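You operate a simulated robot arm through the tools that you are given. There is no shell and no other tool. Be economical: measure what you need, move in short steps, check, and stop when the job is done.

The job below is to be done with a simulated two-armed robot. You get a single attempt, and the scene is never put back.

## Task
Wipe up the spill on the top of the packing table with the striped cloth and put it back.

The check looks at the end state, three seconds after you hand in, the way a careful person would. Anything else that was tipped, shoved, dropped, spilled or broken makes it a failure. Flat cloth is picked up by pressing the open fingertips on it (5 to 10 N) and closing them slowly along it; thin cloth reads only 2 to 8 mm in the jaws.

## Robot
Two 7-joint arms with two-finger parallel grippers on one trunk, on a base that drives. Base frame: it is fixed to the floor where the robot stands at the start and does not move with it; the origin is under the middle of the robot, x ahead of it, y to its left, z up; the surface under the hand at the start is at about z = 740. Lengths are in mm, angles in degrees, forces in N, time in s.
The left shoulder is at the start at [80, 131, 947], the right one opposite. With the tool pointing down near the work surface each hand reaches from about 400 to 860 mm from the robot's upright axis, wherever it stands, measured 20 degrees to its own side. Payload 1.57 kg a hand.
The tool frame of a hand sits at the grasp point between the pads (the TCP): z along the fingers, y along the line on which they close. The tips reach 30 mm beyond it. The gripper opens to 110 mm. The fingers are 24 mm wide and 12 mm thick; the gripper's body (48 by 112 mm) begins 78 mm behind the TCP.
Orientation is told as [roll, pitch, yaw] about the base's x, y, z axes, in that order, counted from this pose: with the fingers straight down and closing along the base's y, the tool's x points along the base's -x, its y along +y and its z along -z.

## Interface
- The arms move only by the tool apply_moves. It takes "left_rows", "right_rows" or both (then of equal length, played together; a hand with none holds still); each is a list of rows, each an object of numbers (a shift or turn left out is 0, a gripper value left out holds the last): "wx", "wy", "wz": the turn, a rotation vector about the tool's x, y, z in degrees; "dx", "dy", "dz": the shift along the tool's x, y, z in mm; "fingers": the finger opening in mm, from 0 to 110. In form: [{"wx": .., "wy": .., "wz": .., "dx": .., "dy": .., "dz": .., "fingers": ..}, ...]. A call has 1 to 10 rows; each row is the pose to reach, as a shift and turn from the pose commanded when the call began, along the tool's axes at that moment. Rows are played at 5 a second. More than 50 mm and 8.6 degrees between two rows, or a gripper value outside its range, and nothing of the call is played. A pose out of reach is approached as far as the arm can. The call stops where the force on the tool passes 40 N (or 10 N more than at its start, if that is more) or the arm is blocked; 0.2 s more then pass. Each finger travels about 108 mm/s and halts on what it meets, pressing with about 36 N; the grip force reading is that of the motor and also rises with nothing between the fingers. The clock runs only during rows and for 0.2 s after the last one: add rows that repeat a pose to give the fingers time. It gives the time, the measured TCP pose, the force on the tool (base axes), the opening and the grip force at its end, in the units of the frame above (readings bear some noise), with the torque about the TCP (base axes, N m) and any sound that the robot's microphone picked up.
- Cameras (640 x 400 px; columns grow to the right, rows downward): "scene" is now at [-62.2, 54.7, 1436.6]; the picture's right is [0.57, -0.82, 0.00], its down [-0.44, -0.31, -0.84] and it looks along [0.69, 0.48, -0.54] (base axes); focal length 266 px, centre (320, 200). "left" rides on the left gripper at [70, -16, -141] in its tool frame; the picture's right is [0.23, 0.97, 0.00], its down [-0.86, 0.20, -0.48] and it looks along [-0.47, 0.11, 0.88] (tool axes); focal length 222 px, centre (320, 200). "right" rides on the right gripper at [70, 16, -141] in its tool frame; the picture's right is [-0.23, 0.97, 0.00], its down [-0.86, -0.20, -0.48] and it looks along [-0.47, -0.11, 0.88] (tool axes); focal length 222 px, centre (320, 200). There is no depth. A picture from a camera that has moved, and an enlarged one, comes with that camera's place and axes in the base frame and with its lens. The place of the scene camera against the robot may be out by one fixed shift of up to 18 mm in any direction.
- get_image(camera): a new picture of that camera. It takes no simulated time.
- base_move(legs): drives the robot by 1 to 6 legs, each [ahead, left, turn to the left] in mm, mm and degrees, along the robot's own axes; the way and the turn of a leg run together, so that a leg with both is an arc; at most 1500 mm and 180 degrees a leg. The arms and the cameras ride along, it lands a little off, and it stops where it bumps. It gives what a move gives.
- pan_tilt(pan, tilt): turns the head with the scene camera to pan (to the left, within 109 degrees either way) and tilt (down, from -29 to 69), counted from straight ahead of the robot. It gives what a move gives.
- enlarge(camera, box): a new picture of the part [left, top, right, bottom] of that camera's present view, enlarged. It takes no simulated time.
- hand_in(): hands the job in; it is judged then, once.

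Go step by step. Nothing tells you exact positions but the pictures and the camera data: compare them with the known pose of the tool, close in by small moves and look again before you grip or let go. The budget is 120 turns and 92 pictures, counting those below and the enlarged ones. Unless the task says otherwise, let go and move clear before handing in, and close with one line.

The tools are called after "Emit:" by a JSON object that holds its "op" and its "data". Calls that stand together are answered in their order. apply_moves: Moves the arms, as the interface text tells. Its arguments: {"type":"object","properties":{"left_rows":{"type":"array","items":{"type":"object","properties":{"wx":{"type":"number"},"wy":{"type":"number"},"wz":{"type":"number"},"dx":{"type":"number"},"dy":{"type":"number"},"dz":{"type":"number"},"fingers":{"type":"number"}}}},"right_rows":{"type":"array","items":{"type":"object","properties":{"wx":{"type":"number"},"wy":{"type":"number"},"wz":{"type":"number"},"dx":{"type":"number"},"dy":{"type":"number"},"dz":{"type":"number"},"fingers":{"type":"number"}}}}},"required":[]} The other tools are called the same way: base_move (legs) drives the base; pan_tilt (pan, tilt) turns the head that bears the scene camera; get_image (camera) takes a picture; enlarge (camera, box) takes an enlarged picture of a part of a camera's view; hand_in () hands the job in.

At the start:

```text
t: 0.0
left_ee_pos: [465.5, 510.2, 1016.4]
left_ee_rot: [0.0, 0.0, 0.0]
left_ft_force: [0.3, 0.3, 0.2]
left_torque: [0.03, 0.02, 0.04]
left_grip_width: 109.6
left_gripper_force: 0.1
right_ee_pos: [502.9, 97.9, 947.2]
right_ee_rot: [-0.1, 0.1, 0.0]
right_ft_force: [-0.4, -0.3, 0.0]
right_torque: [-0.03, -0.04, -0.04]
right_grip_width: 109.9
right_gripper_force: 0.0
robot x, y, heading: [0.6, -1.4, 0.2]
head pan, tilt: [34.7, 32.6]
```

scene: 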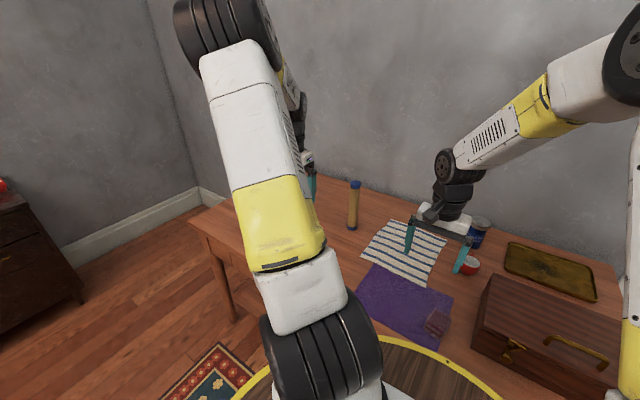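
right: 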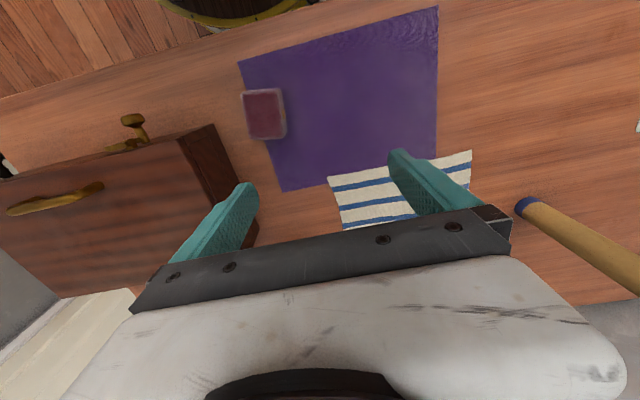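
left: 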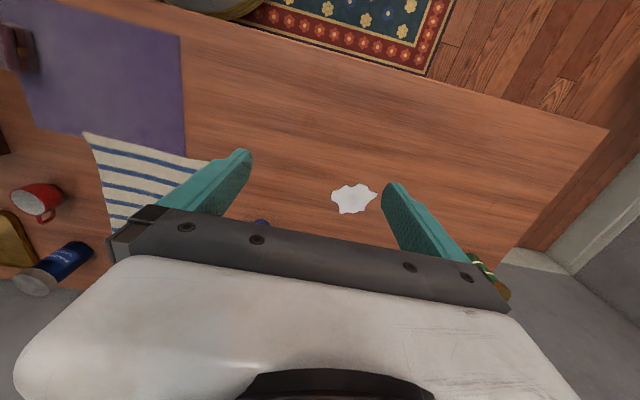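

I see a white spill at about [597, 613], the striped cloth at roughly x 580–750, y 100–310, and a purple cloth with a block on it next to it. I'll look more closely first.

Emit:
{"op": "enlarge", "data": {"camera": "scene", "box": [300, 160, 520, 350]}}

Emit:
{"op": "enlarge", "data": {"camera": "right", "box": [220, 100, 560, 310]}}

Emit:
{"op": "enlarge", "data": {"camera": "left", "box": [0, 60, 400, 310]}}

```text
2.11 times, centred on (410, 255) of scene
camera zoom: at [-62.2, 54.7, 1436.6], right [0.57, -0.82, 0.0], down [-0.44, -0.31, -0.84], along [0.69, 0.48, -0.54], focal length 560 px, centre (130, 84)
```

zoom: 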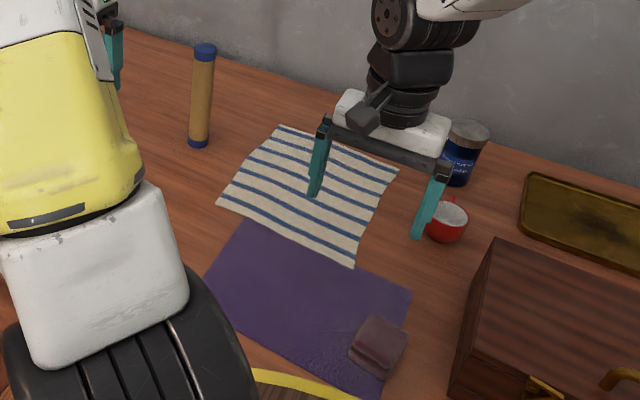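

```text
1.88 times, centred on (390, 205) of right
camera zoom: at [432.0, 114.4, 1087.9], right [0.23, 0.97, 0.0], down [0.86, -0.2, 0.48], along [0.47, -0.11, -0.88], focal length 418 px, centre (188, 191)
```

zoom: 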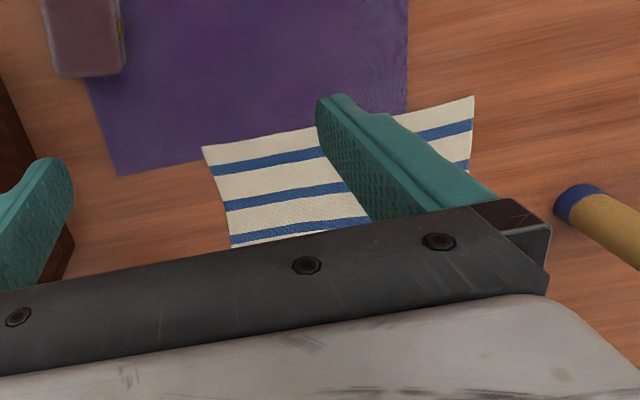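

```text
1.60 times, centred on (200, 185) of left
camera zoom: at [396.8, 493.1, 1158.2], right [-0.23, 0.97, 0.0], down [0.86, 0.2, 0.48], along [0.47, 0.11, -0.88], focal length 355 px, centre (512, 224)
```

zoom: 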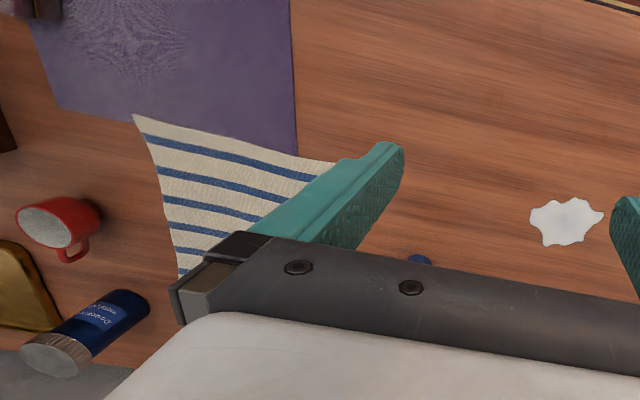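

The striped cloth spans about x 578–855, y 94–325, with its near edge just touching the purple cloth. I plan to grip its two near corners with both hands, so I'll bring both hands above those corners with narrow openings.

Emit:
{"op": "apply_moves", "data": {"left_rows": [{"dx": -25, "dy": -36, "dz": 10, "fingers": 90}, {"dx": -50, "dy": -72, "dz": 20, "fingers": 70}, {"dx": -72, "dy": -108, "dz": 40, "fingers": 50}, {"dx": -96, "dy": -144, "dz": 60, "fingers": 40}, {"dx": -120, "dy": -180, "dz": 80, "fingers": 40}, {"dx": -147, "dy": -220, "dz": 85, "fingers": 40}, {"dx": -147, "dy": -220, "dz": 126, "fingers": 40}], "right_rows": [{"dx": -20, "dy": 5, "dz": 0, "fingers": 90}, {"dx": -40, "dy": 10, "dz": 0, "fingers": 70}, {"dx": -60, "dy": 15, "dz": 10, "fingers": 50}, {"dx": -80, "dy": 20, "dz": 20, "fingers": 40}, {"dx": -95, "dy": 25, "dz": 35, "fingers": 40}, {"dx": -109, "dy": 32, "dz": 45, "fingers": 40}, {"dx": -109, "dy": 32, "dz": 57, "fingers": 40}]}}

Emit:
{"op": "get_image", "data": {"camera": "scene"}}

Emit:
{"op": "get_image", "data": {"camera": "left"}}

Emit:
{"op": "get_image", "data": {"camera": "right"}}

```text
t: 1.6
left_ee_pos: [611.5, 290.7, 888.7]
left_ee_rot: [0.1, 0.0, 0.0]
left_ft_force: [-0.5, -0.8, 0.0]
left_torque: [0.01, -0.02, 0.04]
left_grip_width: 39.9
left_gripper_force: 0.1
right_ee_pos: [610.5, 130.6, 888.2]
right_ee_rot: [0.0, -0.1, 0.0]
right_ft_force: [-0.7, -0.6, 0.8]
right_torque: [-0.01, -0.02, 0.01]
right_grip_width: 39.9
right_gripper_force: 0.0
robot x, y, heading: [-1.0, 1.9, -0.3]
head pan, tilt: [34.7, 32.6]
```

```text
85 pictures are left
camera scene: at [-62.5, 54.6, 1436.6], right [0.57, -0.82, 0.0], down [-0.44, -0.31, -0.84], along [0.69, 0.48, -0.54], focal length 266 px, centre (320, 200)
```

scene: 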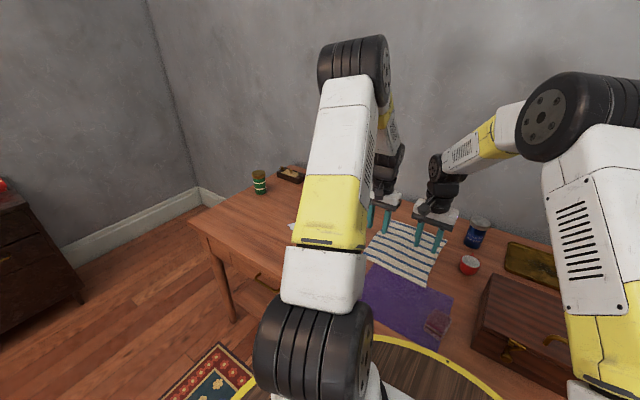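

```text
84 pictures are left
camera left: at [544.2, 273.2, 1031.1], right [-0.23, 0.97, 0.0], down [0.85, 0.2, 0.48], along [0.47, 0.11, -0.88], focal length 222 px, centre (320, 200)
```

left: 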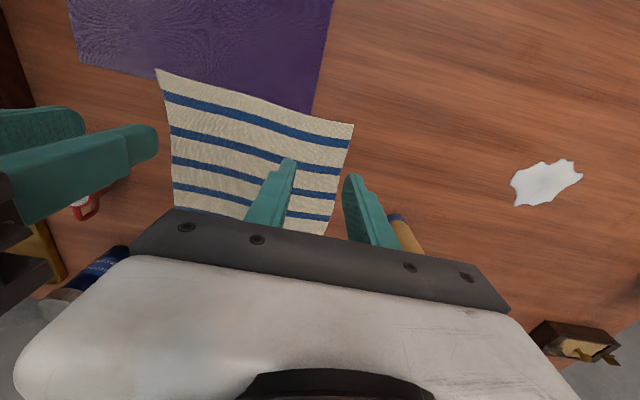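

```text
83 pictures are left
camera right: at [541.4, 147.0, 1030.3], right [0.23, 0.97, 0.0], down [0.86, -0.2, 0.48], along [0.47, -0.11, -0.88], focal length 222 px, centre (320, 200)
```

right: 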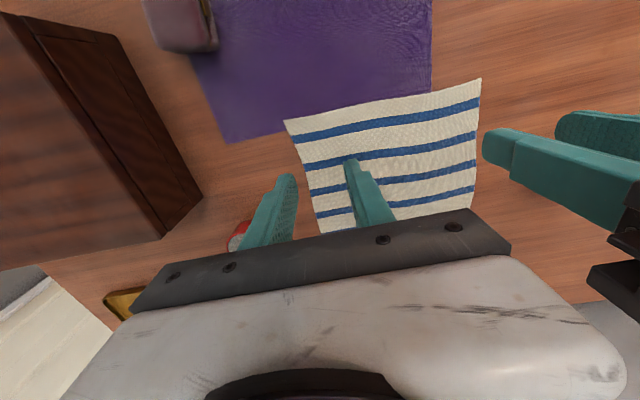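

Both hands are over the corners as planned (edges y≈326 and 93, near edge x≈582). Next I'll lower them close to the cloth.

Emit:
{"op": "apply_moves", "data": {"left_rows": [{"dz": 40}, {"dz": 80}, {"dz": 105}, {"dz": 112}, {"dz": 112}], "right_rows": [{"dz": 40}, {"dz": 80}, {"dz": 105}, {"dz": 112}, {"dz": 112}]}}

Emit:
{"op": "get_image", "data": {"camera": "left"}}

Emit:
{"op": "get_image", "data": {"camera": "right"}}

```text
t: 2.8
left_ee_pos: [612.3, 289.5, 778.7]
left_ee_rot: [0.0, 0.0, 0.0]
left_ft_force: [0.0, 0.0, 0.7]
left_torque: [0.03, 0.03, 0.01]
left_grip_width: 39.8
left_gripper_force: 0.0
right_ee_pos: [612.2, 131.0, 776.1]
right_ee_rot: [0.0, 0.0, 0.0]
right_ft_force: [0.0, 0.0, -0.3]
right_torque: [-0.04, 0.02, 0.0]
right_grip_width: 39.9
right_gripper_force: 0.1
robot x, y, heading: [-2.5, -2.3, -0.1]
head pan, tilt: [34.7, 32.6]
```

```text
82 pictures are left
camera left: at [545.1, 272.8, 921.1], right [-0.23, 0.97, 0.0], down [0.86, 0.2, 0.48], along [0.47, 0.11, -0.88], focal length 222 px, centre (320, 200)
```

left: 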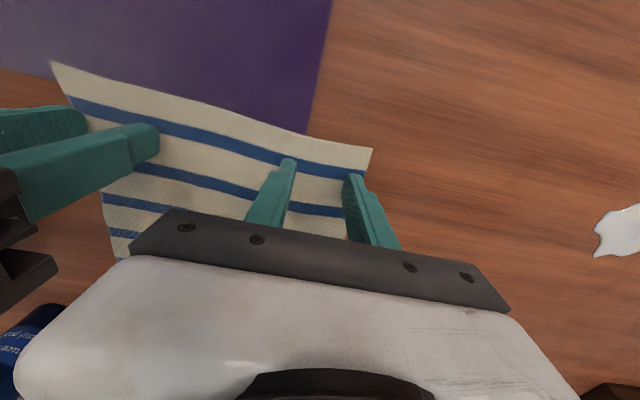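

```text
81 pictures are left
camera right: at [542.0, 146.4, 918.2], right [0.23, 0.97, 0.0], down [0.86, -0.2, 0.48], along [0.47, -0.11, -0.88], focal length 222 px, centre (320, 200)
```

right: 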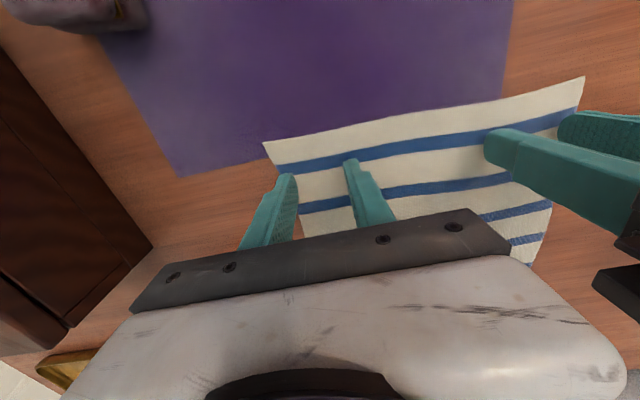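

Outer fingers are close to the cloth's side edges, so I'll shift each inward a little and press down gently.

Emit:
{"op": "apply_moves", "data": {"left_rows": [{"dy": -6}, {"dy": -6, "dz": 4}, {"dy": -6, "dz": 7}, {"dy": -6, "dz": 7}], "right_rows": [{"dy": 8}, {"dy": 8, "dz": 4}, {"dy": 8, "dz": 6}, {"dy": 8, "dz": 6}]}}

```text
t: 3.8
left_ee_pos: [612.9, 284.3, 770.5]
left_ee_rot: [0.0, 0.0, -0.1]
left_ft_force: [-0.5, 1.0, 2.8]
left_torque: [0.05, 0.01, 0.0]
left_grip_width: 40.2
left_gripper_force: 0.2
right_ee_pos: [612.1, 137.2, 771.7]
right_ee_rot: [0.0, -0.1, 0.0]
right_ft_force: [-0.2, -0.8, 2.1]
right_torque: [-0.08, -0.01, 0.03]
right_grip_width: 40.3
right_gripper_force: 0.7
robot x, y, heading: [-1.1, -1.5, -0.0]
head pan, tilt: [34.7, 32.6]
```

Contact is light (2–3 N). I'll press slightly more.

Emit:
{"op": "apply_moves", "data": {"left_rows": [{"dz": 1.5}, {"dz": 1.5}], "right_rows": [{"dz": 1.5}, {"dz": 1.5}]}}

```text
t: 4.4
left_ee_pos: [613.1, 284.9, 771.0]
left_ee_rot: [0.0, -0.3, 0.0]
left_ft_force: [-4.3, 1.9, 27.4]
left_torque: [0.17, 0.2, 0.02]
left_grip_width: 40.0
left_gripper_force: 0.1
right_ee_pos: [613.3, 137.9, 771.8]
right_ee_rot: [0.1, -0.2, -0.1]
right_ft_force: [1.7, -3.7, 19.5]
right_torque: [-0.56, 0.02, 0.06]
right_grip_width: 40.6
right_gripper_force: 0.4
robot x, y, heading: [-2.8, -1.9, 0.1]
head pan, tilt: [34.7, 32.6]
```

That is too stiff, so I'll back off to about 8 N.

Emit:
{"op": "apply_moves", "data": {"left_rows": [{"dz": -1.1}, {"dz": -1.1}], "right_rows": [{"dz": -0.9}, {"dz": -0.9}]}}

```text
t: 5.0
left_ee_pos: [612.3, 284.1, 771.6]
left_ee_rot: [0.1, -0.1, -0.1]
left_ft_force: [-0.2, 6.6, 25.5]
left_torque: [0.31, 0.04, -0.04]
left_grip_width: 40.1
left_gripper_force: 0.1
right_ee_pos: [612.5, 138.7, 771.1]
right_ee_rot: [0.0, -0.2, 0.0]
right_ft_force: [4.5, -2.5, 17.3]
right_torque: [-0.53, -0.13, 0.1]
right_grip_width: 40.6
right_gripper_force: 0.5
robot x, y, heading: [2.5, -0.1, 0.1]
head pan, tilt: [34.7, 32.6]
```

Emit:
{"op": "apply_moves", "data": {"left_rows": [{"dz": -2}, {"dz": -2}], "right_rows": [{"dz": -1.2}, {"dz": -1.2}]}}

```text
t: 5.6
left_ee_pos: [612.2, 282.5, 770.8]
left_ee_rot: [-0.1, 0.2, 0.0]
left_ft_force: [-0.1, 0.0, 0.1]
left_torque: [0.0, -0.04, -0.01]
left_grip_width: 39.7
left_gripper_force: 0.1
right_ee_pos: [611.7, 138.0, 771.1]
right_ee_rot: [0.1, 0.1, 0.1]
right_ft_force: [3.0, 0.0, 12.2]
right_torque: [-0.28, -0.1, 0.11]
right_grip_width: 40.1
right_gripper_force: 0.0
robot x, y, heading: [-2.6, 0.4, -0.1]
head pan, tilt: [34.7, 32.6]
```

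Emit:
{"op": "apply_moves", "data": {"left_rows": [{"dz": 0.8}, {"dz": 0.8}], "right_rows": [{"dz": -0.4}, {"dz": -0.4}]}}

```text
t: 6.2
left_ee_pos: [612.9, 284.4, 770.5]
left_ee_rot: [-0.1, 0.0, 0.0]
left_ft_force: [-0.8, -0.4, -0.1]
left_torque: [0.02, -0.01, 0.0]
left_grip_width: 39.7
left_gripper_force: 0.1
right_ee_pos: [611.9, 137.6, 770.9]
right_ee_rot: [-0.1, 0.2, 0.0]
right_ft_force: [0.7, 1.3, 6.5]
right_torque: [-0.11, -0.04, 0.03]
right_grip_width: 40.1
right_gripper_force: 0.1
robot x, y, heading: [-0.3, -0.5, -0.3]
head pan, tilt: [34.7, 32.6]
```

The right hand sits at 6.5 N. The left needs a little more.

Emit:
{"op": "apply_moves", "data": {"left_rows": [{"dz": 0.7}, {"dz": 0.7}]}}

```text
t: 6.8
left_ee_pos: [613.2, 283.1, 770.8]
left_ee_rot: [0.0, 0.0, 0.0]
left_ft_force: [-2.2, -0.2, 6.0]
left_torque: [0.06, 0.03, 0.0]
left_grip_width: 39.8
left_gripper_force: 0.1
right_ee_pos: [612.1, 138.5, 772.6]
right_ee_rot: [0.0, 0.1, 0.0]
right_ft_force: [-0.2, 0.5, 1.7]
right_torque: [-0.06, 0.01, -0.03]
right_grip_width: 40.1
right_gripper_force: 0.1
robot x, y, heading: [-0.6, -3.3, 0.0]
head pan, tilt: [34.7, 32.6]
```

Both hands are in the right press range, so I'll close slowly with a touch more pressure on the right.

Emit:
{"op": "apply_moves", "data": {"left_rows": [{"dz": 0.1, "fingers": 36}, {"dz": 0.1, "fingers": 32}, {"dz": 0.1, "fingers": 28}, {"dz": 0.1, "fingers": 24}, {"dz": 0.1, "fingers": 20}, {"dz": 0.1, "fingers": 16}, {"dz": 0.1, "fingers": 12}, {"dz": 0.1, "fingers": 8}, {"dz": 0.1, "fingers": 3}, {"dz": 0.1, "fingers": 0}], "right_rows": [{"dz": 0.5, "fingers": 36}, {"dz": 0.5, "fingers": 32}, {"dz": 0.5, "fingers": 28}, {"dz": 0.5, "fingers": 24}, {"dz": 0.5, "fingers": 20}, {"dz": 0.5, "fingers": 16}, {"dz": 0.5, "fingers": 12}, {"dz": 0.5, "fingers": 8}, {"dz": 0.5, "fingers": 3}, {"dz": 0.5, "fingers": 0}]}}

Emit:
{"op": "get_image", "data": {"camera": "left"}}

Emit:
{"op": "get_image", "data": {"camera": "right"}}

```text
t: 9.0
left_ee_pos: [612.7, 284.0, 771.4]
left_ee_rot: [0.0, 0.0, 0.0]
left_ft_force: [0.8, 0.5, 5.9]
left_torque: [0.04, 0.03, 0.04]
left_grip_width: 7.0
left_gripper_force: 26.3
right_ee_pos: [612.4, 137.1, 771.9]
right_ee_rot: [0.0, 0.0, 0.0]
right_ft_force: [0.2, -0.8, 5.0]
right_torque: [-0.02, 0.01, 0.0]
right_grip_width: 0.1
right_gripper_force: 21.7
robot x, y, heading: [1.4, -3.0, -0.2]
head pan, tilt: [34.7, 32.6]
```

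```text
80 pictures are left
camera left: at [543.7, 266.7, 913.7], right [-0.23, 0.97, 0.0], down [0.85, 0.2, 0.48], along [0.47, 0.11, -0.88], focal length 222 px, centre (320, 200)
```

left: 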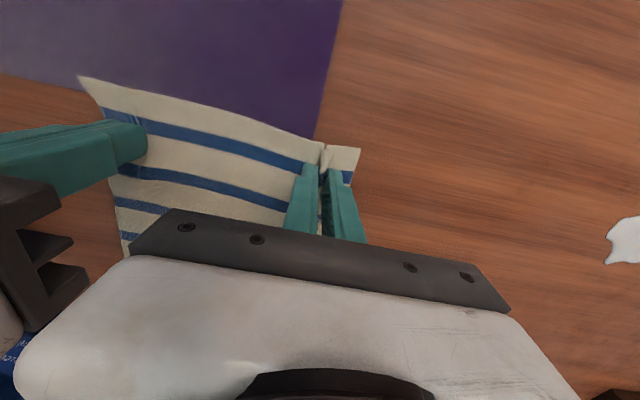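

```text
79 pictures are left
camera right: at [541.7, 153.8, 913.3], right [0.23, 0.97, 0.0], down [0.86, -0.2, 0.48], along [0.47, -0.11, -0.88], focal length 222 px, centre (320, 200)
```

right: 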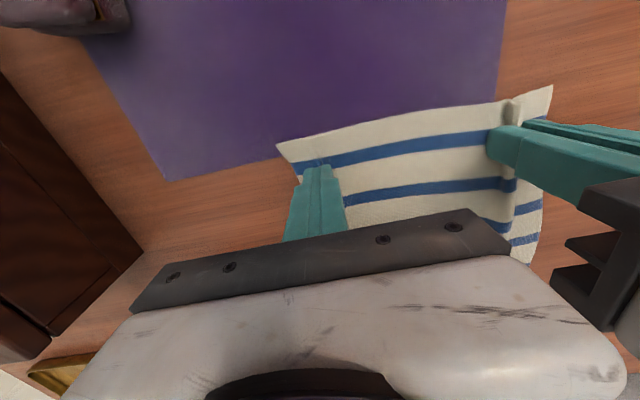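

Left has the cloth (7 mm), but the right closed on nothing. I'll reopen the right a bit further inward and press again.

Emit:
{"op": "apply_moves", "data": {"right_rows": [{"dz": -8, "fingers": 0}, {"dz": -10, "dy": 8, "fingers": 40}, {"dz": -10, "dy": 8, "fingers": 40}, {"dz": -4, "dy": 8}, {"dz": 0, "dy": 8}, {"dz": 0.5, "dy": 8}, {"dz": 0.5, "dy": 8}]}}

Emit:
{"op": "get_image", "data": {"camera": "right"}}

```text
t: 10.6
left_ee_pos: [611.6, 283.2, 770.8]
left_ee_rot: [0.0, 0.0, 0.0]
left_ft_force: [1.9, 1.5, 3.0]
left_torque: [0.07, -0.02, -0.02]
left_grip_width: 6.6
left_gripper_force: 25.8
right_ee_pos: [611.8, 145.6, 771.2]
right_ee_rot: [0.0, -0.1, 0.0]
right_ft_force: [-3.4, -2.0, 19.2]
right_torque: [-0.41, 0.11, -0.13]
right_grip_width: 41.1
right_gripper_force: 0.5
robot x, y, heading: [-5.8, -0.5, 0.1]
head pan, tilt: [34.7, 32.6]
```

```text
78 pictures are left
camera right: at [541.0, 161.4, 913.0], right [0.23, 0.97, 0.0], down [0.85, -0.2, 0.48], along [0.47, -0.11, -0.88], focal length 222 px, centre (320, 200)
```

right: 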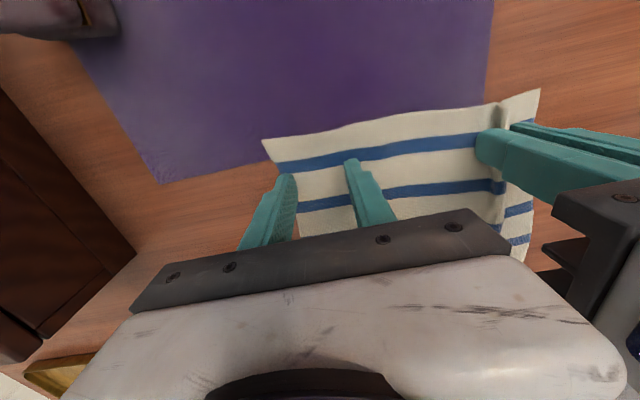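

The outer right finger is still at the cloth's very edge, so I'll shift another 8 mm inward with a slightly narrower opening.

Emit:
{"op": "apply_moves", "data": {"right_rows": [{"dz": -10}, {"dz": -10, "dy": 8, "fingers": 34}, {"dz": -10, "dy": 8}, {"dz": -4, "dy": 8}, {"dz": -1.5, "dy": 8}, {"dz": -0.9, "dy": 8}, {"dz": -0.9, "dy": 8}]}}

Emit:
{"op": "get_image", "data": {"camera": "right"}}

```text
t: 12.2
left_ee_pos: [612.9, 282.6, 771.6]
left_ee_rot: [0.0, 0.0, -0.1]
left_ft_force: [-1.1, 0.4, 8.2]
left_torque: [0.05, 0.05, 0.0]
left_grip_width: 6.7
left_gripper_force: 26.7
right_ee_pos: [612.5, 154.0, 771.2]
right_ee_rot: [-0.1, 0.0, 0.0]
right_ft_force: [0.3, 0.8, 0.3]
right_torque: [0.01, -0.02, 0.01]
right_grip_width: 34.4
right_gripper_force: 0.0
robot x, y, heading: [1.9, -0.2, 0.0]
head pan, tilt: [34.7, 32.6]
```

```text
77 pictures are left
camera right: at [541.5, 169.8, 913.8], right [0.23, 0.97, 0.0], down [0.86, -0.2, 0.48], along [0.47, -0.11, -0.88], focal length 222 px, centre (320, 200)
```

right: 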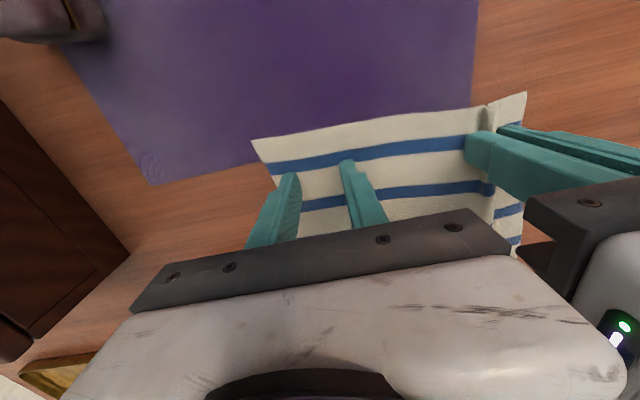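

Now both right fingers are on the cloth. I'll press a little more.

Emit:
{"op": "apply_moves", "data": {"right_rows": [{"dz": 1}, {"dz": 1}]}}

```text
t: 12.8
left_ee_pos: [612.4, 282.4, 772.2]
left_ee_rot: [0.2, -0.1, 0.0]
left_ft_force: [-1.3, -0.4, 6.0]
left_torque: [0.03, 0.01, 0.0]
left_grip_width: 6.5
left_gripper_force: 26.0
right_ee_pos: [612.4, 153.3, 770.8]
right_ee_rot: [-0.1, -0.1, 0.0]
right_ft_force: [-0.3, -0.2, 7.1]
right_torque: [-0.14, -0.02, 0.04]
right_grip_width: 33.5
right_gripper_force: 0.7
robot x, y, heading: [-1.8, -2.1, -0.0]
head pan, tilt: [34.7, 32.6]
```

Emit:
{"op": "apply_moves", "data": {"right_rows": [{"dz": 0.2, "fingers": 31}, {"dz": 0.2, "fingers": 28}, {"dz": 0.2, "fingers": 25}, {"dz": 0.2, "fingers": 22}, {"dz": 0.2, "fingers": 18}, {"dz": 0.2, "fingers": 14}, {"dz": 0.2, "fingers": 10}, {"dz": 0.2, "fingers": 6}, {"dz": 0.2, "fingers": 2}, {"dz": 0.2, "fingers": 0}]}}

Emit:
{"op": "get_image", "data": {"camera": "right"}}

```text
t: 15.0
left_ee_pos: [612.9, 281.8, 772.9]
left_ee_rot: [0.0, 0.0, 0.0]
left_ft_force: [-0.3, -2.3, 4.0]
left_torque: [-0.05, 0.01, -0.04]
left_grip_width: 6.6
left_gripper_force: 26.5
right_ee_pos: [610.8, 154.0, 771.1]
right_ee_rot: [0.2, -0.1, 0.0]
right_ft_force: [1.5, 2.7, 18.2]
right_torque: [-0.01, -0.01, 0.04]
right_grip_width: 2.1
right_gripper_force: 23.7
robot x, y, heading: [-1.5, -0.7, 0.3]
head pan, tilt: [34.7, 32.6]
```

```text
76 pictures are left
camera right: at [541.4, 170.1, 913.0], right [0.23, 0.97, 0.0], down [0.85, -0.2, 0.48], along [0.47, -0.11, -0.88], focal length 222 px, centre (320, 200)
```

right: 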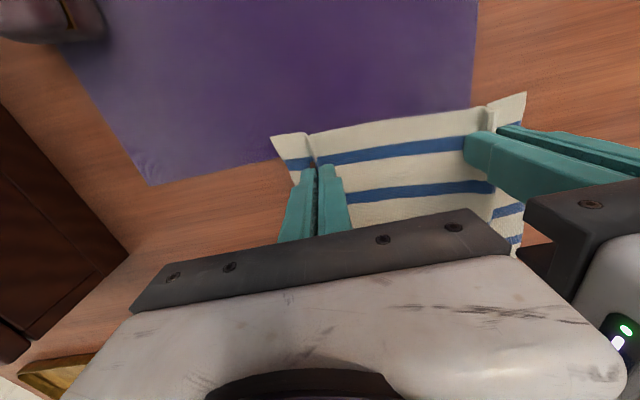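

The right hand now shows a ridge with 2 mm in the jaws. I'll lift both a little and check.

Emit:
{"op": "apply_moves", "data": {"left_rows": [{"dz": -10}, {"dz": -20}, {"dz": -35}, {"dz": -50}, {"dz": -60}], "right_rows": [{"dz": -10}, {"dz": -20}, {"dz": -35}, {"dz": -50}, {"dz": -60}]}}

Emit:
{"op": "get_image", "data": {"camera": "right"}}

Emit:
{"op": "get_image", "data": {"camera": "left"}}

```text
t: 16.2
left_ee_pos: [612.8, 283.5, 830.4]
left_ee_rot: [-0.1, 0.0, -0.1]
left_ft_force: [-0.2, -3.8, -0.1]
left_torque: [-0.13, 0.0, 0.01]
left_grip_width: 6.6
left_gripper_force: 26.4
right_ee_pos: [610.4, 155.8, 829.0]
right_ee_rot: [0.1, 0.1, -0.1]
right_ft_force: [0.9, 4.4, 0.7]
right_torque: [0.1, -0.02, 0.01]
right_grip_width: 2.2
right_gripper_force: 23.6
robot x, y, heading: [-3.1, 0.3, -0.2]
head pan, tilt: [34.7, 32.6]
```

```text
75 pictures are left
camera right: at [540.8, 170.9, 971.2], right [0.23, 0.97, 0.0], down [0.86, -0.2, 0.48], along [0.47, -0.11, -0.88], focal length 222 px, centre (320, 200)
```

right: 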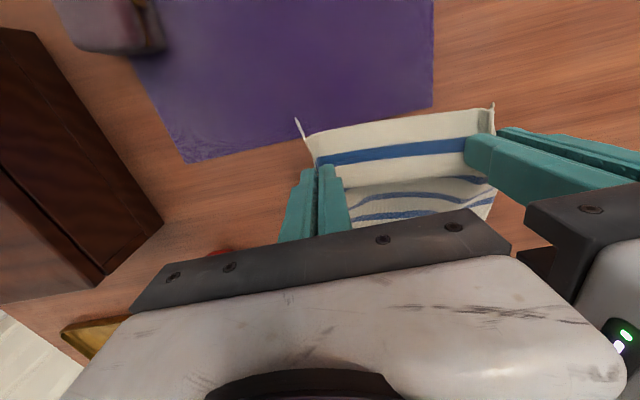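

```text
74 pictures are left
camera left: at [544.3, 267.2, 972.1], right [-0.23, 0.97, 0.0], down [0.86, 0.2, 0.48], along [0.47, 0.11, -0.88], focal length 222 px, centre (320, 200)
```

left: 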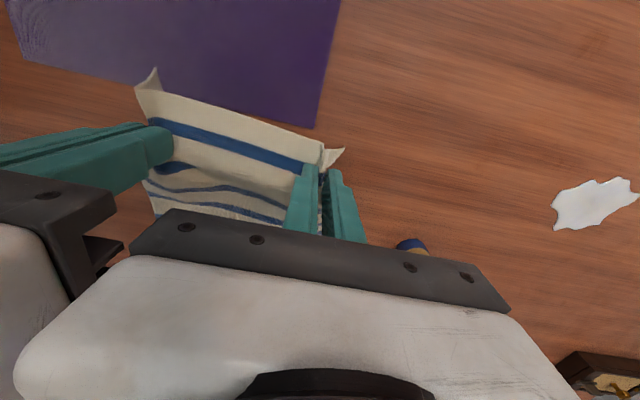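

Both corners are held and the purple cloth is undisturbed. I'll lift the cloth clear and pull it back from the mill.

Emit:
{"op": "apply_moves", "data": {"left_rows": [{"dz": -30, "dy": -1}, {"dz": -60, "dy": -2}, {"dz": -90, "dy": -2}, {"dz": -120, "dx": 5, "dy": -2}, {"dz": -150, "dx": 10, "dy": -2}, {"dz": -180, "dx": 20, "dy": -2}, {"dz": -210, "dx": 30, "dy": -2}, {"dz": -240, "dx": 40, "dy": -2}, {"dz": -255, "dx": 50, "dy": -2}, {"dz": -255, "dx": 50, "dy": -2}], "right_rows": [{"dz": -30, "dy": 1}, {"dz": -60, "dy": 2}, {"dz": -90, "dy": 2}, {"dz": -120, "dx": 5, "dy": 2}, {"dz": -150, "dx": 10, "dy": 2}, {"dz": -180, "dx": 20, "dy": 2}, {"dz": -210, "dx": 30, "dy": 2}, {"dz": -240, "dx": 40, "dy": 2}, {"dz": -255, "dx": 50, "dy": 2}, {"dz": -255, "dx": 50, "dy": 2}]}}

Emit:
{"op": "pan_tilt", "data": {"pan": 50, "tilt": 40}}

Emit:
{"op": "get_image", "data": {"camera": "scene"}}

Emit:
{"op": "get_image", "data": {"camera": "left"}}

```text
t: 18.4
left_ee_pos: [562.1, 284.5, 1084.6]
left_ee_rot: [0.0, 0.1, 0.0]
left_ft_force: [-0.2, -0.2, 0.7]
left_torque: [-0.03, 0.0, 0.03]
left_grip_width: 6.5
left_gripper_force: 26.2
right_ee_pos: [558.1, 156.4, 1084.5]
right_ee_rot: [0.1, 0.0, 0.0]
right_ft_force: [0.0, 0.8, 0.4]
right_torque: [0.01, 0.0, 0.02]
right_grip_width: 1.9
right_gripper_force: 23.7
robot x, y, heading: [-1.1, -2.6, 0.1]
head pan, tilt: [34.7, 32.6]
```

```text
t: 19.2
left_ee_pos: [562.9, 283.3, 1084.5]
left_ee_rot: [0.0, 0.0, 0.0]
left_ft_force: [-0.6, -1.0, -0.4]
left_torque: [-0.01, 0.02, 0.01]
left_grip_width: 6.3
left_gripper_force: 26.2
right_ee_pos: [559.3, 157.9, 1085.3]
right_ee_rot: [0.0, 0.0, 0.0]
right_ft_force: [-0.3, 1.2, -0.6]
right_torque: [0.06, 0.04, -0.06]
right_grip_width: 2.0
right_gripper_force: 23.6
robot x, y, heading: [-0.1, -0.2, 0.1]
head pan, tilt: [50.0, 40.0]
```

```text
73 pictures are left
camera scene: at [-80.9, 69.0, 1425.3], right [0.77, -0.64, 0.0], down [-0.41, -0.49, -0.77], along [0.49, 0.59, -0.64], focal length 266 px, centre (320, 200)
```

scene: 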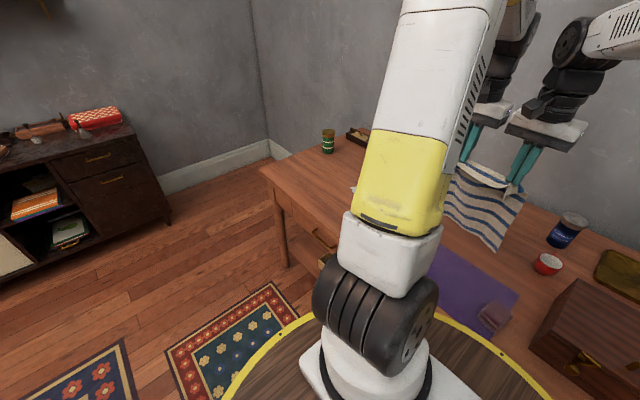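

```text
72 pictures are left
camera left: at [495.0, 267.3, 1227.1], right [-0.23, 0.97, 0.0], down [0.86, 0.2, 0.48], along [0.47, 0.11, -0.88], focal length 222 px, centre (320, 200)
```

left: 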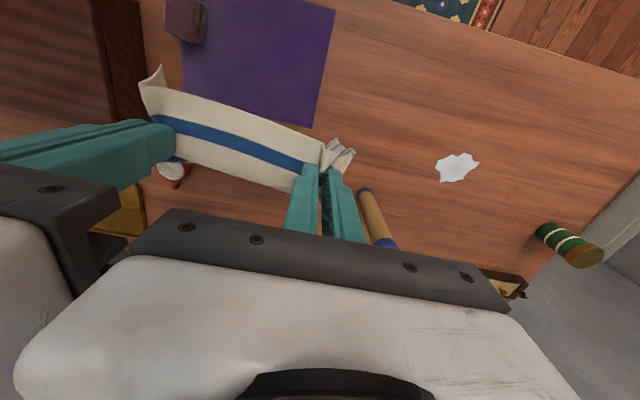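

The cloth hangs free from both hands, with the mill at about [703, 423] and the spill at [598, 615]. I'll drive left about 220 mm so both hands can work over the spill.

Emit:
{"op": "base_move", "data": {"legs": [[0, 220, 0]]}}

Emit:
{"op": "get_image", "data": {"camera": "scene"}}

Emit:
{"op": "get_image", "data": {"camera": "left"}}

```text
t: 20.9
left_ee_pos: [562.8, 503.3, 1083.7]
left_ee_rot: [0.0, 0.0, 0.1]
left_ft_force: [-0.2, -1.1, 0.3]
left_torque: [-0.03, -0.02, -0.02]
left_grip_width: 6.5
left_gripper_force: 25.8
right_ee_pos: [558.5, 376.4, 1086.4]
right_ee_rot: [0.0, 0.0, 0.0]
right_ft_force: [0.4, 1.2, 1.2]
right_torque: [0.03, -0.06, 0.01]
right_grip_width: 2.2
right_gripper_force: 24.3
robot x, y, heading: [2.0, 216.4, -0.1]
head pan, tilt: [50.0, 40.0]
```

```text
71 pictures are left
camera scene: at [-81.1, 286.8, 1425.3], right [0.77, -0.64, 0.0], down [-0.41, -0.49, -0.77], along [0.49, 0.59, -0.64], focal length 266 px, centre (320, 200)
```

scene: 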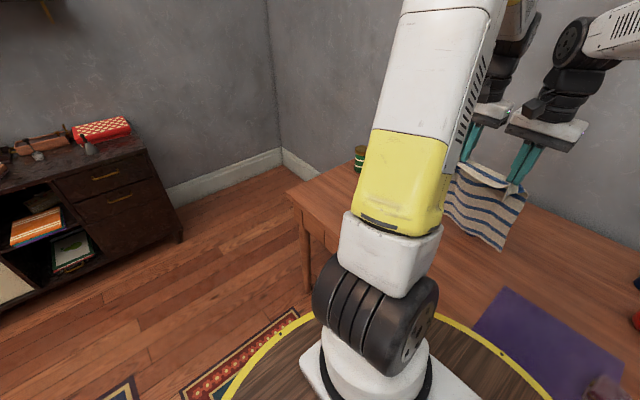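

```text
70 pictures are left
camera left: at [494.8, 485.5, 1227.1], right [-0.23, 0.97, 0.0], down [0.86, 0.2, 0.48], along [0.47, 0.11, -0.88], focal length 222 px, centre (320, 200)
```

left: 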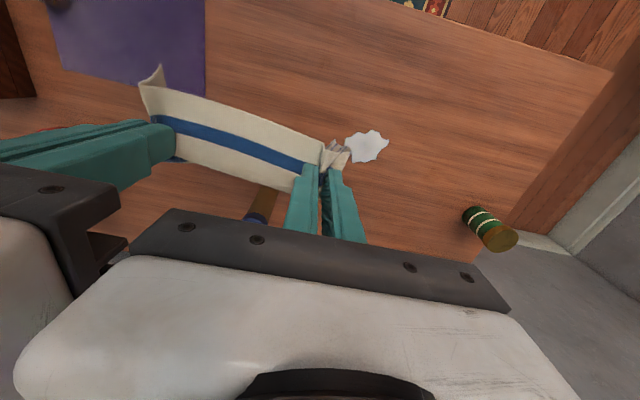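

The spill is still at about [598, 616]. I'll drive another ~110 mm left so that both hands can lay the cloth over it comfortably and stay away from the mill.

Emit:
{"op": "base_move", "data": {"legs": [[0, 115, 0]]}}

Emit:
{"op": "apply_moves", "data": {"left_rows": [{"dx": -25, "dy": 15}, {"dx": -50, "dy": 30}, {"dx": -75, "dy": 45}, {"dx": -100, "dy": 58}, {"dx": -120, "dy": 58}, {"dx": -120, "dy": 58, "dz": 30}, {"dx": -120, "dy": 58, "dz": 55}, {"dx": -120, "dy": 58, "dz": 55}], "right_rows": [{"dx": -25, "dy": 15}, {"dx": -50, "dy": 30}, {"dx": -75, "dy": 45}, {"dx": -100, "dy": 58}, {"dx": -120, "dy": 58}, {"dx": -120, "dy": 58, "dz": 30}, {"dx": -120, "dy": 58, "dz": 55}, {"dx": -120, "dy": 58, "dz": 55}]}}

Emit:
{"op": "get_image", "data": {"camera": "scene"}}

```text
t: 22.1
left_ee_pos: [564.8, 618.1, 1085.1]
left_ee_rot: [0.0, 0.0, -0.1]
left_ft_force: [-0.7, -1.0, 0.1]
left_torque: [-0.02, 0.02, -0.03]
left_grip_width: 6.5
left_gripper_force: 26.4
right_ee_pos: [558.9, 491.9, 1084.8]
right_ee_rot: [0.0, -0.1, -0.1]
right_ft_force: [0.3, 0.3, -0.4]
right_torque: [0.01, 0.02, 0.0]
right_grip_width: 1.8
right_gripper_force: 23.7
robot x, y, heading: [2.3, 338.8, -0.2]
head pan, tilt: [50.0, 40.0]
```

```text
t: 23.9
left_ee_pos: [683.7, 675.9, 1028.2]
left_ee_rot: [-0.1, 0.0, -0.1]
left_ft_force: [0.0, -2.0, 0.4]
left_torque: [-0.04, 0.03, 0.03]
left_grip_width: 6.3
left_gripper_force: 26.2
right_ee_pos: [680.0, 550.1, 1029.8]
right_ee_rot: [-0.1, 0.0, -0.1]
right_ft_force: [0.4, 2.3, 1.0]
right_torque: [0.05, -0.01, 0.02]
right_grip_width: 2.2
right_gripper_force: 23.4
robot x, y, heading: [0.9, 337.0, 0.1]
head pan, tilt: [50.0, 40.0]
```

```text
69 pictures are left
camera scene: at [-80.7, 404.8, 1425.3], right [0.76, -0.64, 0.0], down [-0.41, -0.49, -0.77], along [0.49, 0.59, -0.64], focal length 266 px, centre (320, 200)
```

scene: 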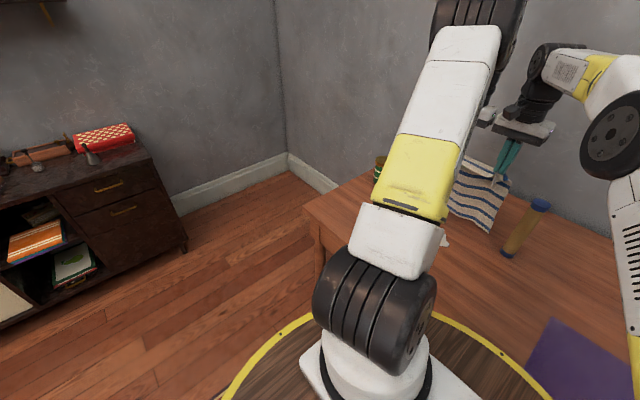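

The cloth is hanging next to the spill, clear of the mill. I'll lay it over the spill by lowering while drawing back.

Emit:
{"op": "apply_moves", "data": {"left_rows": [{"dz": 25, "dx": 5}, {"dz": 50, "dx": 12}, {"dz": 75, "dx": 20}, {"dz": 100, "dx": 30}, {"dz": 125, "dx": 42}, {"dz": 150, "dx": 56}, {"dz": 175, "dx": 74}, {"dz": 200, "dx": 95}, {"dz": 225, "dx": 118}, {"dz": 246, "dx": 140}], "right_rows": [{"dz": 25, "dx": 5}, {"dz": 50, "dx": 12}, {"dz": 75, "dx": 20}, {"dz": 100, "dx": 30}, {"dz": 125, "dx": 42}, {"dz": 150, "dx": 56}, {"dz": 175, "dx": 74}, {"dz": 200, "dx": 95}, {"dz": 225, "dx": 118}, {"dz": 246, "dx": 140}]}}

Emit:
{"op": "get_image", "data": {"camera": "left"}}

Emit:
{"op": "get_image", "data": {"camera": "right"}}

Emit:
{"op": "get_image", "data": {"camera": "scene"}}

```text
t: 26.1
left_ee_pos: [542.7, 675.4, 785.0]
left_ee_rot: [0.1, 0.0, -0.1]
left_ft_force: [0.3, -1.4, 0.2]
left_torque: [-0.04, 0.04, -0.01]
left_grip_width: 6.4
left_gripper_force: 25.4
right_ee_pos: [539.8, 548.9, 786.1]
right_ee_rot: [0.0, 0.0, -0.1]
right_ft_force: [0.6, 0.7, -0.4]
right_torque: [0.02, -0.04, -0.03]
right_grip_width: 2.3
right_gripper_force: 23.8
robot x, y, heading: [-0.5, 338.1, -0.2]
head pan, tilt: [50.0, 40.0]
```

```text
68 pictures are left
camera left: at [474.1, 659.1, 926.9], right [-0.23, 0.97, 0.0], down [0.86, 0.2, 0.48], along [0.47, 0.11, -0.88], focal length 222 px, centre (320, 200)
```

left: 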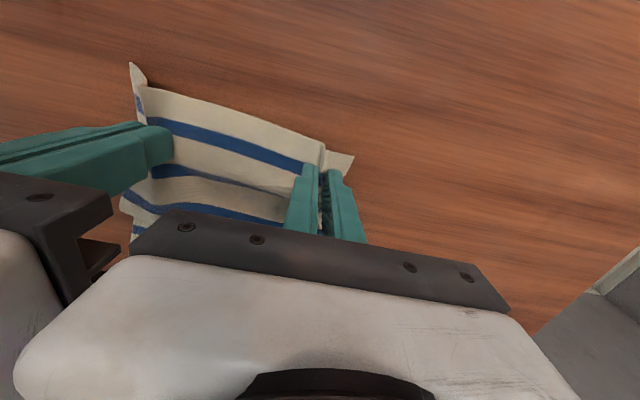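

```text
67 pictures are left
camera right: at [468.7, 564.4, 929.0], right [0.23, 0.97, 0.0], down [0.85, -0.2, 0.48], along [0.47, -0.11, -0.88], focal length 222 px, centre (320, 200)
```

right: 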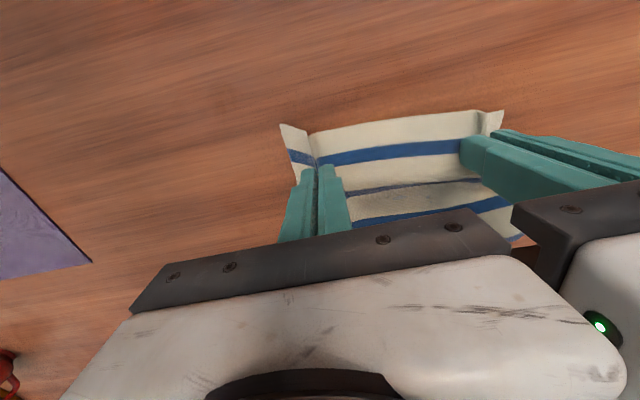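

```text
66 pictures are left
camera scene: at [-80.7, 404.7, 1425.3], right [0.76, -0.64, 0.0], down [-0.41, -0.49, -0.77], along [0.49, 0.59, -0.64], focal length 266 px, centre (320, 200)
```

scene: 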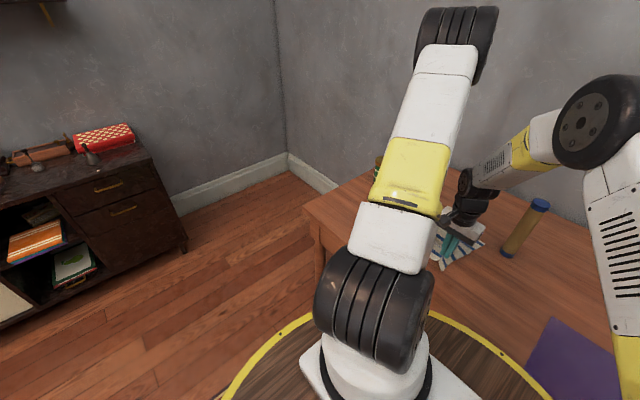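

The cloth lies over the spill. I'll lower slightly and rub it back and forth across it.

Emit:
{"op": "apply_moves", "data": {"left_rows": [{"dz": 10, "dy": 15}, {"dz": 10, "dy": 35}, {"dz": 10, "dy": 10}, {"dz": 10, "dy": -15}, {"dz": 10, "dy": -32}, {"dz": 10, "dy": 0, "dx": 10}, {"dz": 10, "dy": 30, "dx": 20}, {"dz": 10, "dy": 0, "dx": 30}, {"dz": 10, "dy": -30, "dx": 40}, {"dz": 10, "dy": 0, "dx": 50}], "right_rows": [{"dz": 10, "dy": 15}, {"dz": 10, "dy": 35}, {"dz": 10, "dy": 10}, {"dz": 10, "dy": -15}, {"dz": 10, "dy": -32}, {"dz": 10, "dy": 0, "dx": 10}, {"dz": 10, "dy": 30, "dx": 20}, {"dz": 10, "dy": 0, "dx": 30}, {"dz": 10, "dy": -30, "dx": 40}, {"dz": 10, "dy": 0, "dx": 50}]}}

Emit:
{"op": "get_image", "data": {"camera": "scene"}}

```text
t: 28.3
left_ee_pos: [493.5, 675.5, 775.1]
left_ee_rot: [0.0, 0.0, -0.3]
left_ft_force: [0.2, -2.7, 0.5]
left_torque: [0.0, 0.04, 0.01]
left_grip_width: 6.5
left_gripper_force: 26.0
right_ee_pos: [492.4, 548.2, 772.8]
right_ee_rot: [0.0, 0.1, -0.3]
right_ft_force: [0.2, 1.8, 0.1]
right_torque: [0.09, 0.01, -0.03]
right_grip_width: 2.1
right_gripper_force: 23.4
robot x, y, heading: [-1.8, 331.7, -0.1]
head pan, tilt: [50.0, 40.0]
```

```text
65 pictures are left
camera scene: at [-80.4, 404.3, 1425.3], right [0.76, -0.65, 0.0], down [-0.41, -0.49, -0.77], along [0.49, 0.59, -0.64], focal length 266 px, centre (320, 200)
```

scene: 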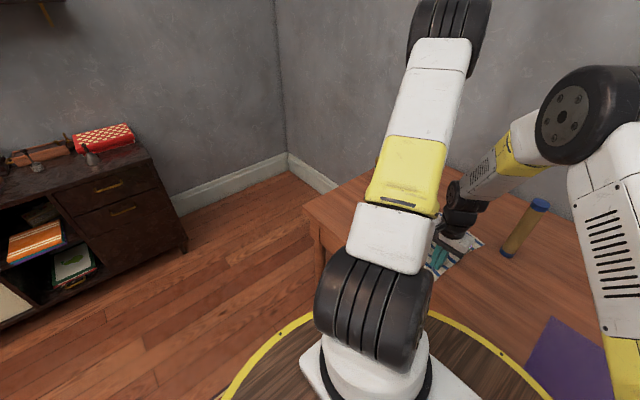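

Now I'll lift to see what is left of the spill.

Emit:
{"op": "apply_moves", "data": {"left_rows": [{"dz": -30}, {"dz": -60}, {"dz": -95}, {"dz": -130}, {"dz": -165}, {"dz": -200}, {"dz": -235, "dy": 10}, {"dz": -260, "dy": 40}, {"dz": -260, "dy": 75}, {"dz": -260, "dy": 75}], "right_rows": [{"dz": -30}, {"dz": -60}, {"dz": -95}, {"dz": -130}, {"dz": -165}, {"dz": -200}, {"dz": -235, "dy": 10}, {"dz": -260, "dy": 40}, {"dz": -260, "dy": 75}, {"dz": -260, "dy": 75}]}}

Emit:
{"op": "get_image", "data": {"camera": "right"}}

Emit:
{"op": "get_image", "data": {"camera": "scene"}}

```text
t: 30.5
left_ee_pos: [493.5, 750.4, 1033.2]
left_ee_rot: [0.0, 0.0, -0.2]
left_ft_force: [-0.4, -0.5, -0.7]
left_torque: [0.01, 0.0, 0.01]
left_grip_width: 6.3
left_gripper_force: 25.9
right_ee_pos: [492.5, 624.1, 1033.3]
right_ee_rot: [-0.1, 0.0, -0.2]
right_ft_force: [0.1, -0.4, 0.2]
right_torque: [-0.02, -0.04, 0.02]
right_grip_width: 2.0
right_gripper_force: 23.4
robot x, y, heading: [0.7, 333.2, -0.1]
head pan, tilt: [50.0, 40.0]
```

```text
64 pictures are left
camera right: at [422.9, 640.8, 1174.5], right [0.23, 0.97, 0.0], down [0.85, -0.2, 0.48], along [0.47, -0.11, -0.88], focal length 222 px, centre (320, 200)
```

right: 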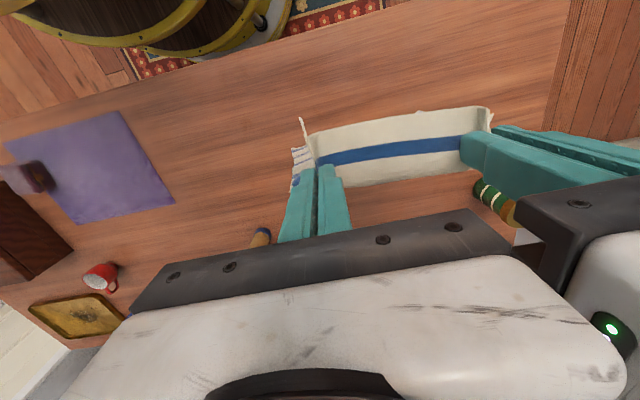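

```text
63 pictures are left
camera scene: at [-80.9, 404.8, 1425.3], right [0.76, -0.64, 0.0], down [-0.41, -0.49, -0.77], along [0.49, 0.59, -0.64], focal length 266 px, centre (320, 200)
```

scene: 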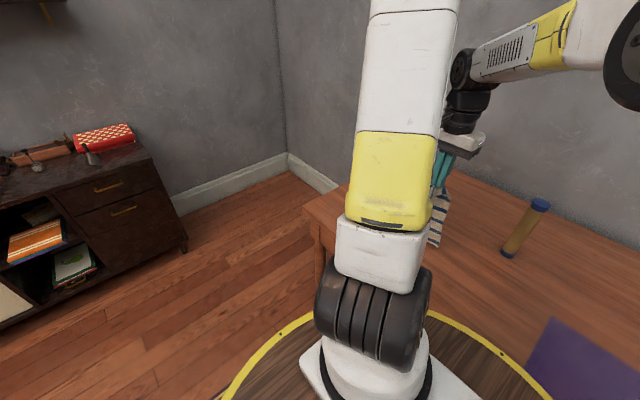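

The spot is hidden behind the right fingers, so I'll move forward to look past the cloth's near edge.

Emit:
{"op": "apply_moves", "data": {"left_rows": [{"dx": -30, "dz": -10}, {"dx": -60, "dz": -20}, {"dx": -90, "dz": -30}, {"dx": -120, "dz": -40}, {"dx": -140, "dz": -40}, {"dx": -140, "dz": -40}], "right_rows": [{"dx": -30, "dz": -10}, {"dx": -60, "dz": -20}, {"dx": -90, "dz": -30}, {"dx": -120, "dz": -40}, {"dx": -140, "dz": -40}, {"dx": -140, "dz": -40}]}}

Emit:
{"op": "get_image", "data": {"camera": "right"}}

Emit:
{"op": "get_image", "data": {"camera": "left"}}

```text
t: 31.9
left_ee_pos: [635.4, 749.0, 1071.6]
left_ee_rot: [0.0, 0.0, -0.2]
left_ft_force: [0.7, -0.3, 0.4]
left_torque: [0.02, 0.01, -0.01]
left_grip_width: 6.1
left_gripper_force: 25.6
right_ee_pos: [628.0, 623.8, 1074.7]
right_ee_rot: [-0.1, 0.0, -0.1]
right_ft_force: [0.9, -0.1, 0.4]
right_torque: [0.0, -0.01, -0.01]
right_grip_width: 2.2
right_gripper_force: 23.5
robot x, y, heading: [-1.1, 336.2, -0.3]
head pan, tilt: [50.0, 40.0]
```

```text
62 pictures are left
camera right: at [558.6, 640.2, 1216.3], right [0.23, 0.97, 0.0], down [0.85, -0.2, 0.48], along [0.47, -0.11, -0.88], focal length 222 px, centre (320, 200)
```

right: 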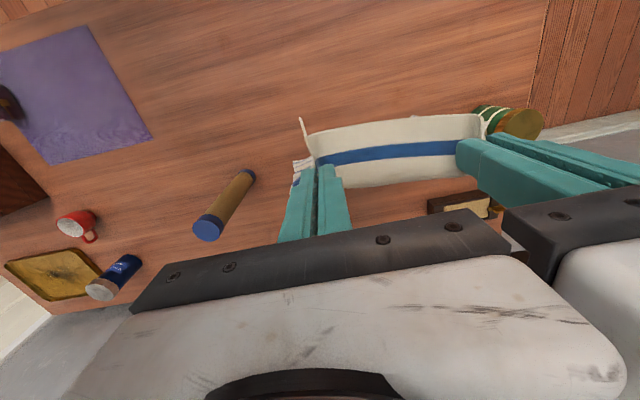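

```text
61 pictures are left
camera left: at [565.7, 732.0, 1214.3], right [-0.23, 0.97, 0.0], down [0.86, 0.2, 0.48], along [0.47, 0.11, -0.88], focal length 222 px, centre (320, 200)
```

left: 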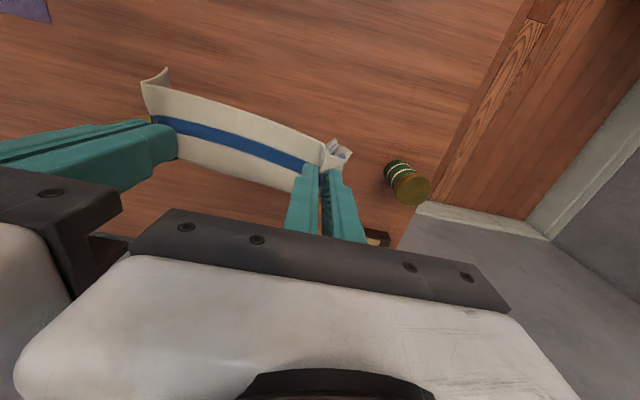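

The predicted spill location (313, 104 in the right view) looks clean. I'll enlarge it to be sure.

Emit:
{"op": "enlarge", "data": {"camera": "right", "box": [220, 40, 420, 165]}}

Emit:
{"op": "enlarge", "data": {"camera": "left", "box": [60, 20, 380, 220]}}

```text
3.20 times, centred on (320, 102) of right
camera zoom: at [558.6, 640.2, 1216.3], right [0.23, 0.97, 0.0], down [0.85, -0.2, 0.48], along [0.47, -0.11, -0.88], focal length 711 px, centre (320, 512)
```

zoom: 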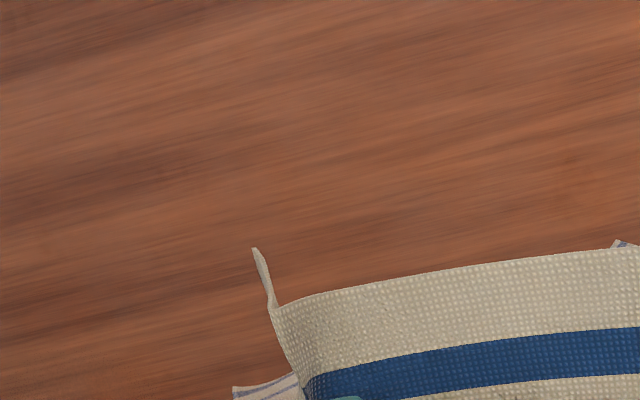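

```text
2.00 times, centred on (220, 120) of left
camera zoom: at [565.7, 732.0, 1214.3], right [-0.23, 0.97, 0.0], down [0.86, 0.2, 0.48], along [0.47, 0.11, -0.88], focal length 444 px, centre (520, 360)
```

zoom: 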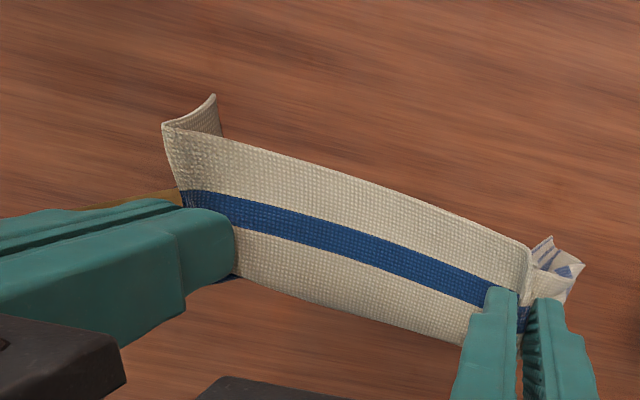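

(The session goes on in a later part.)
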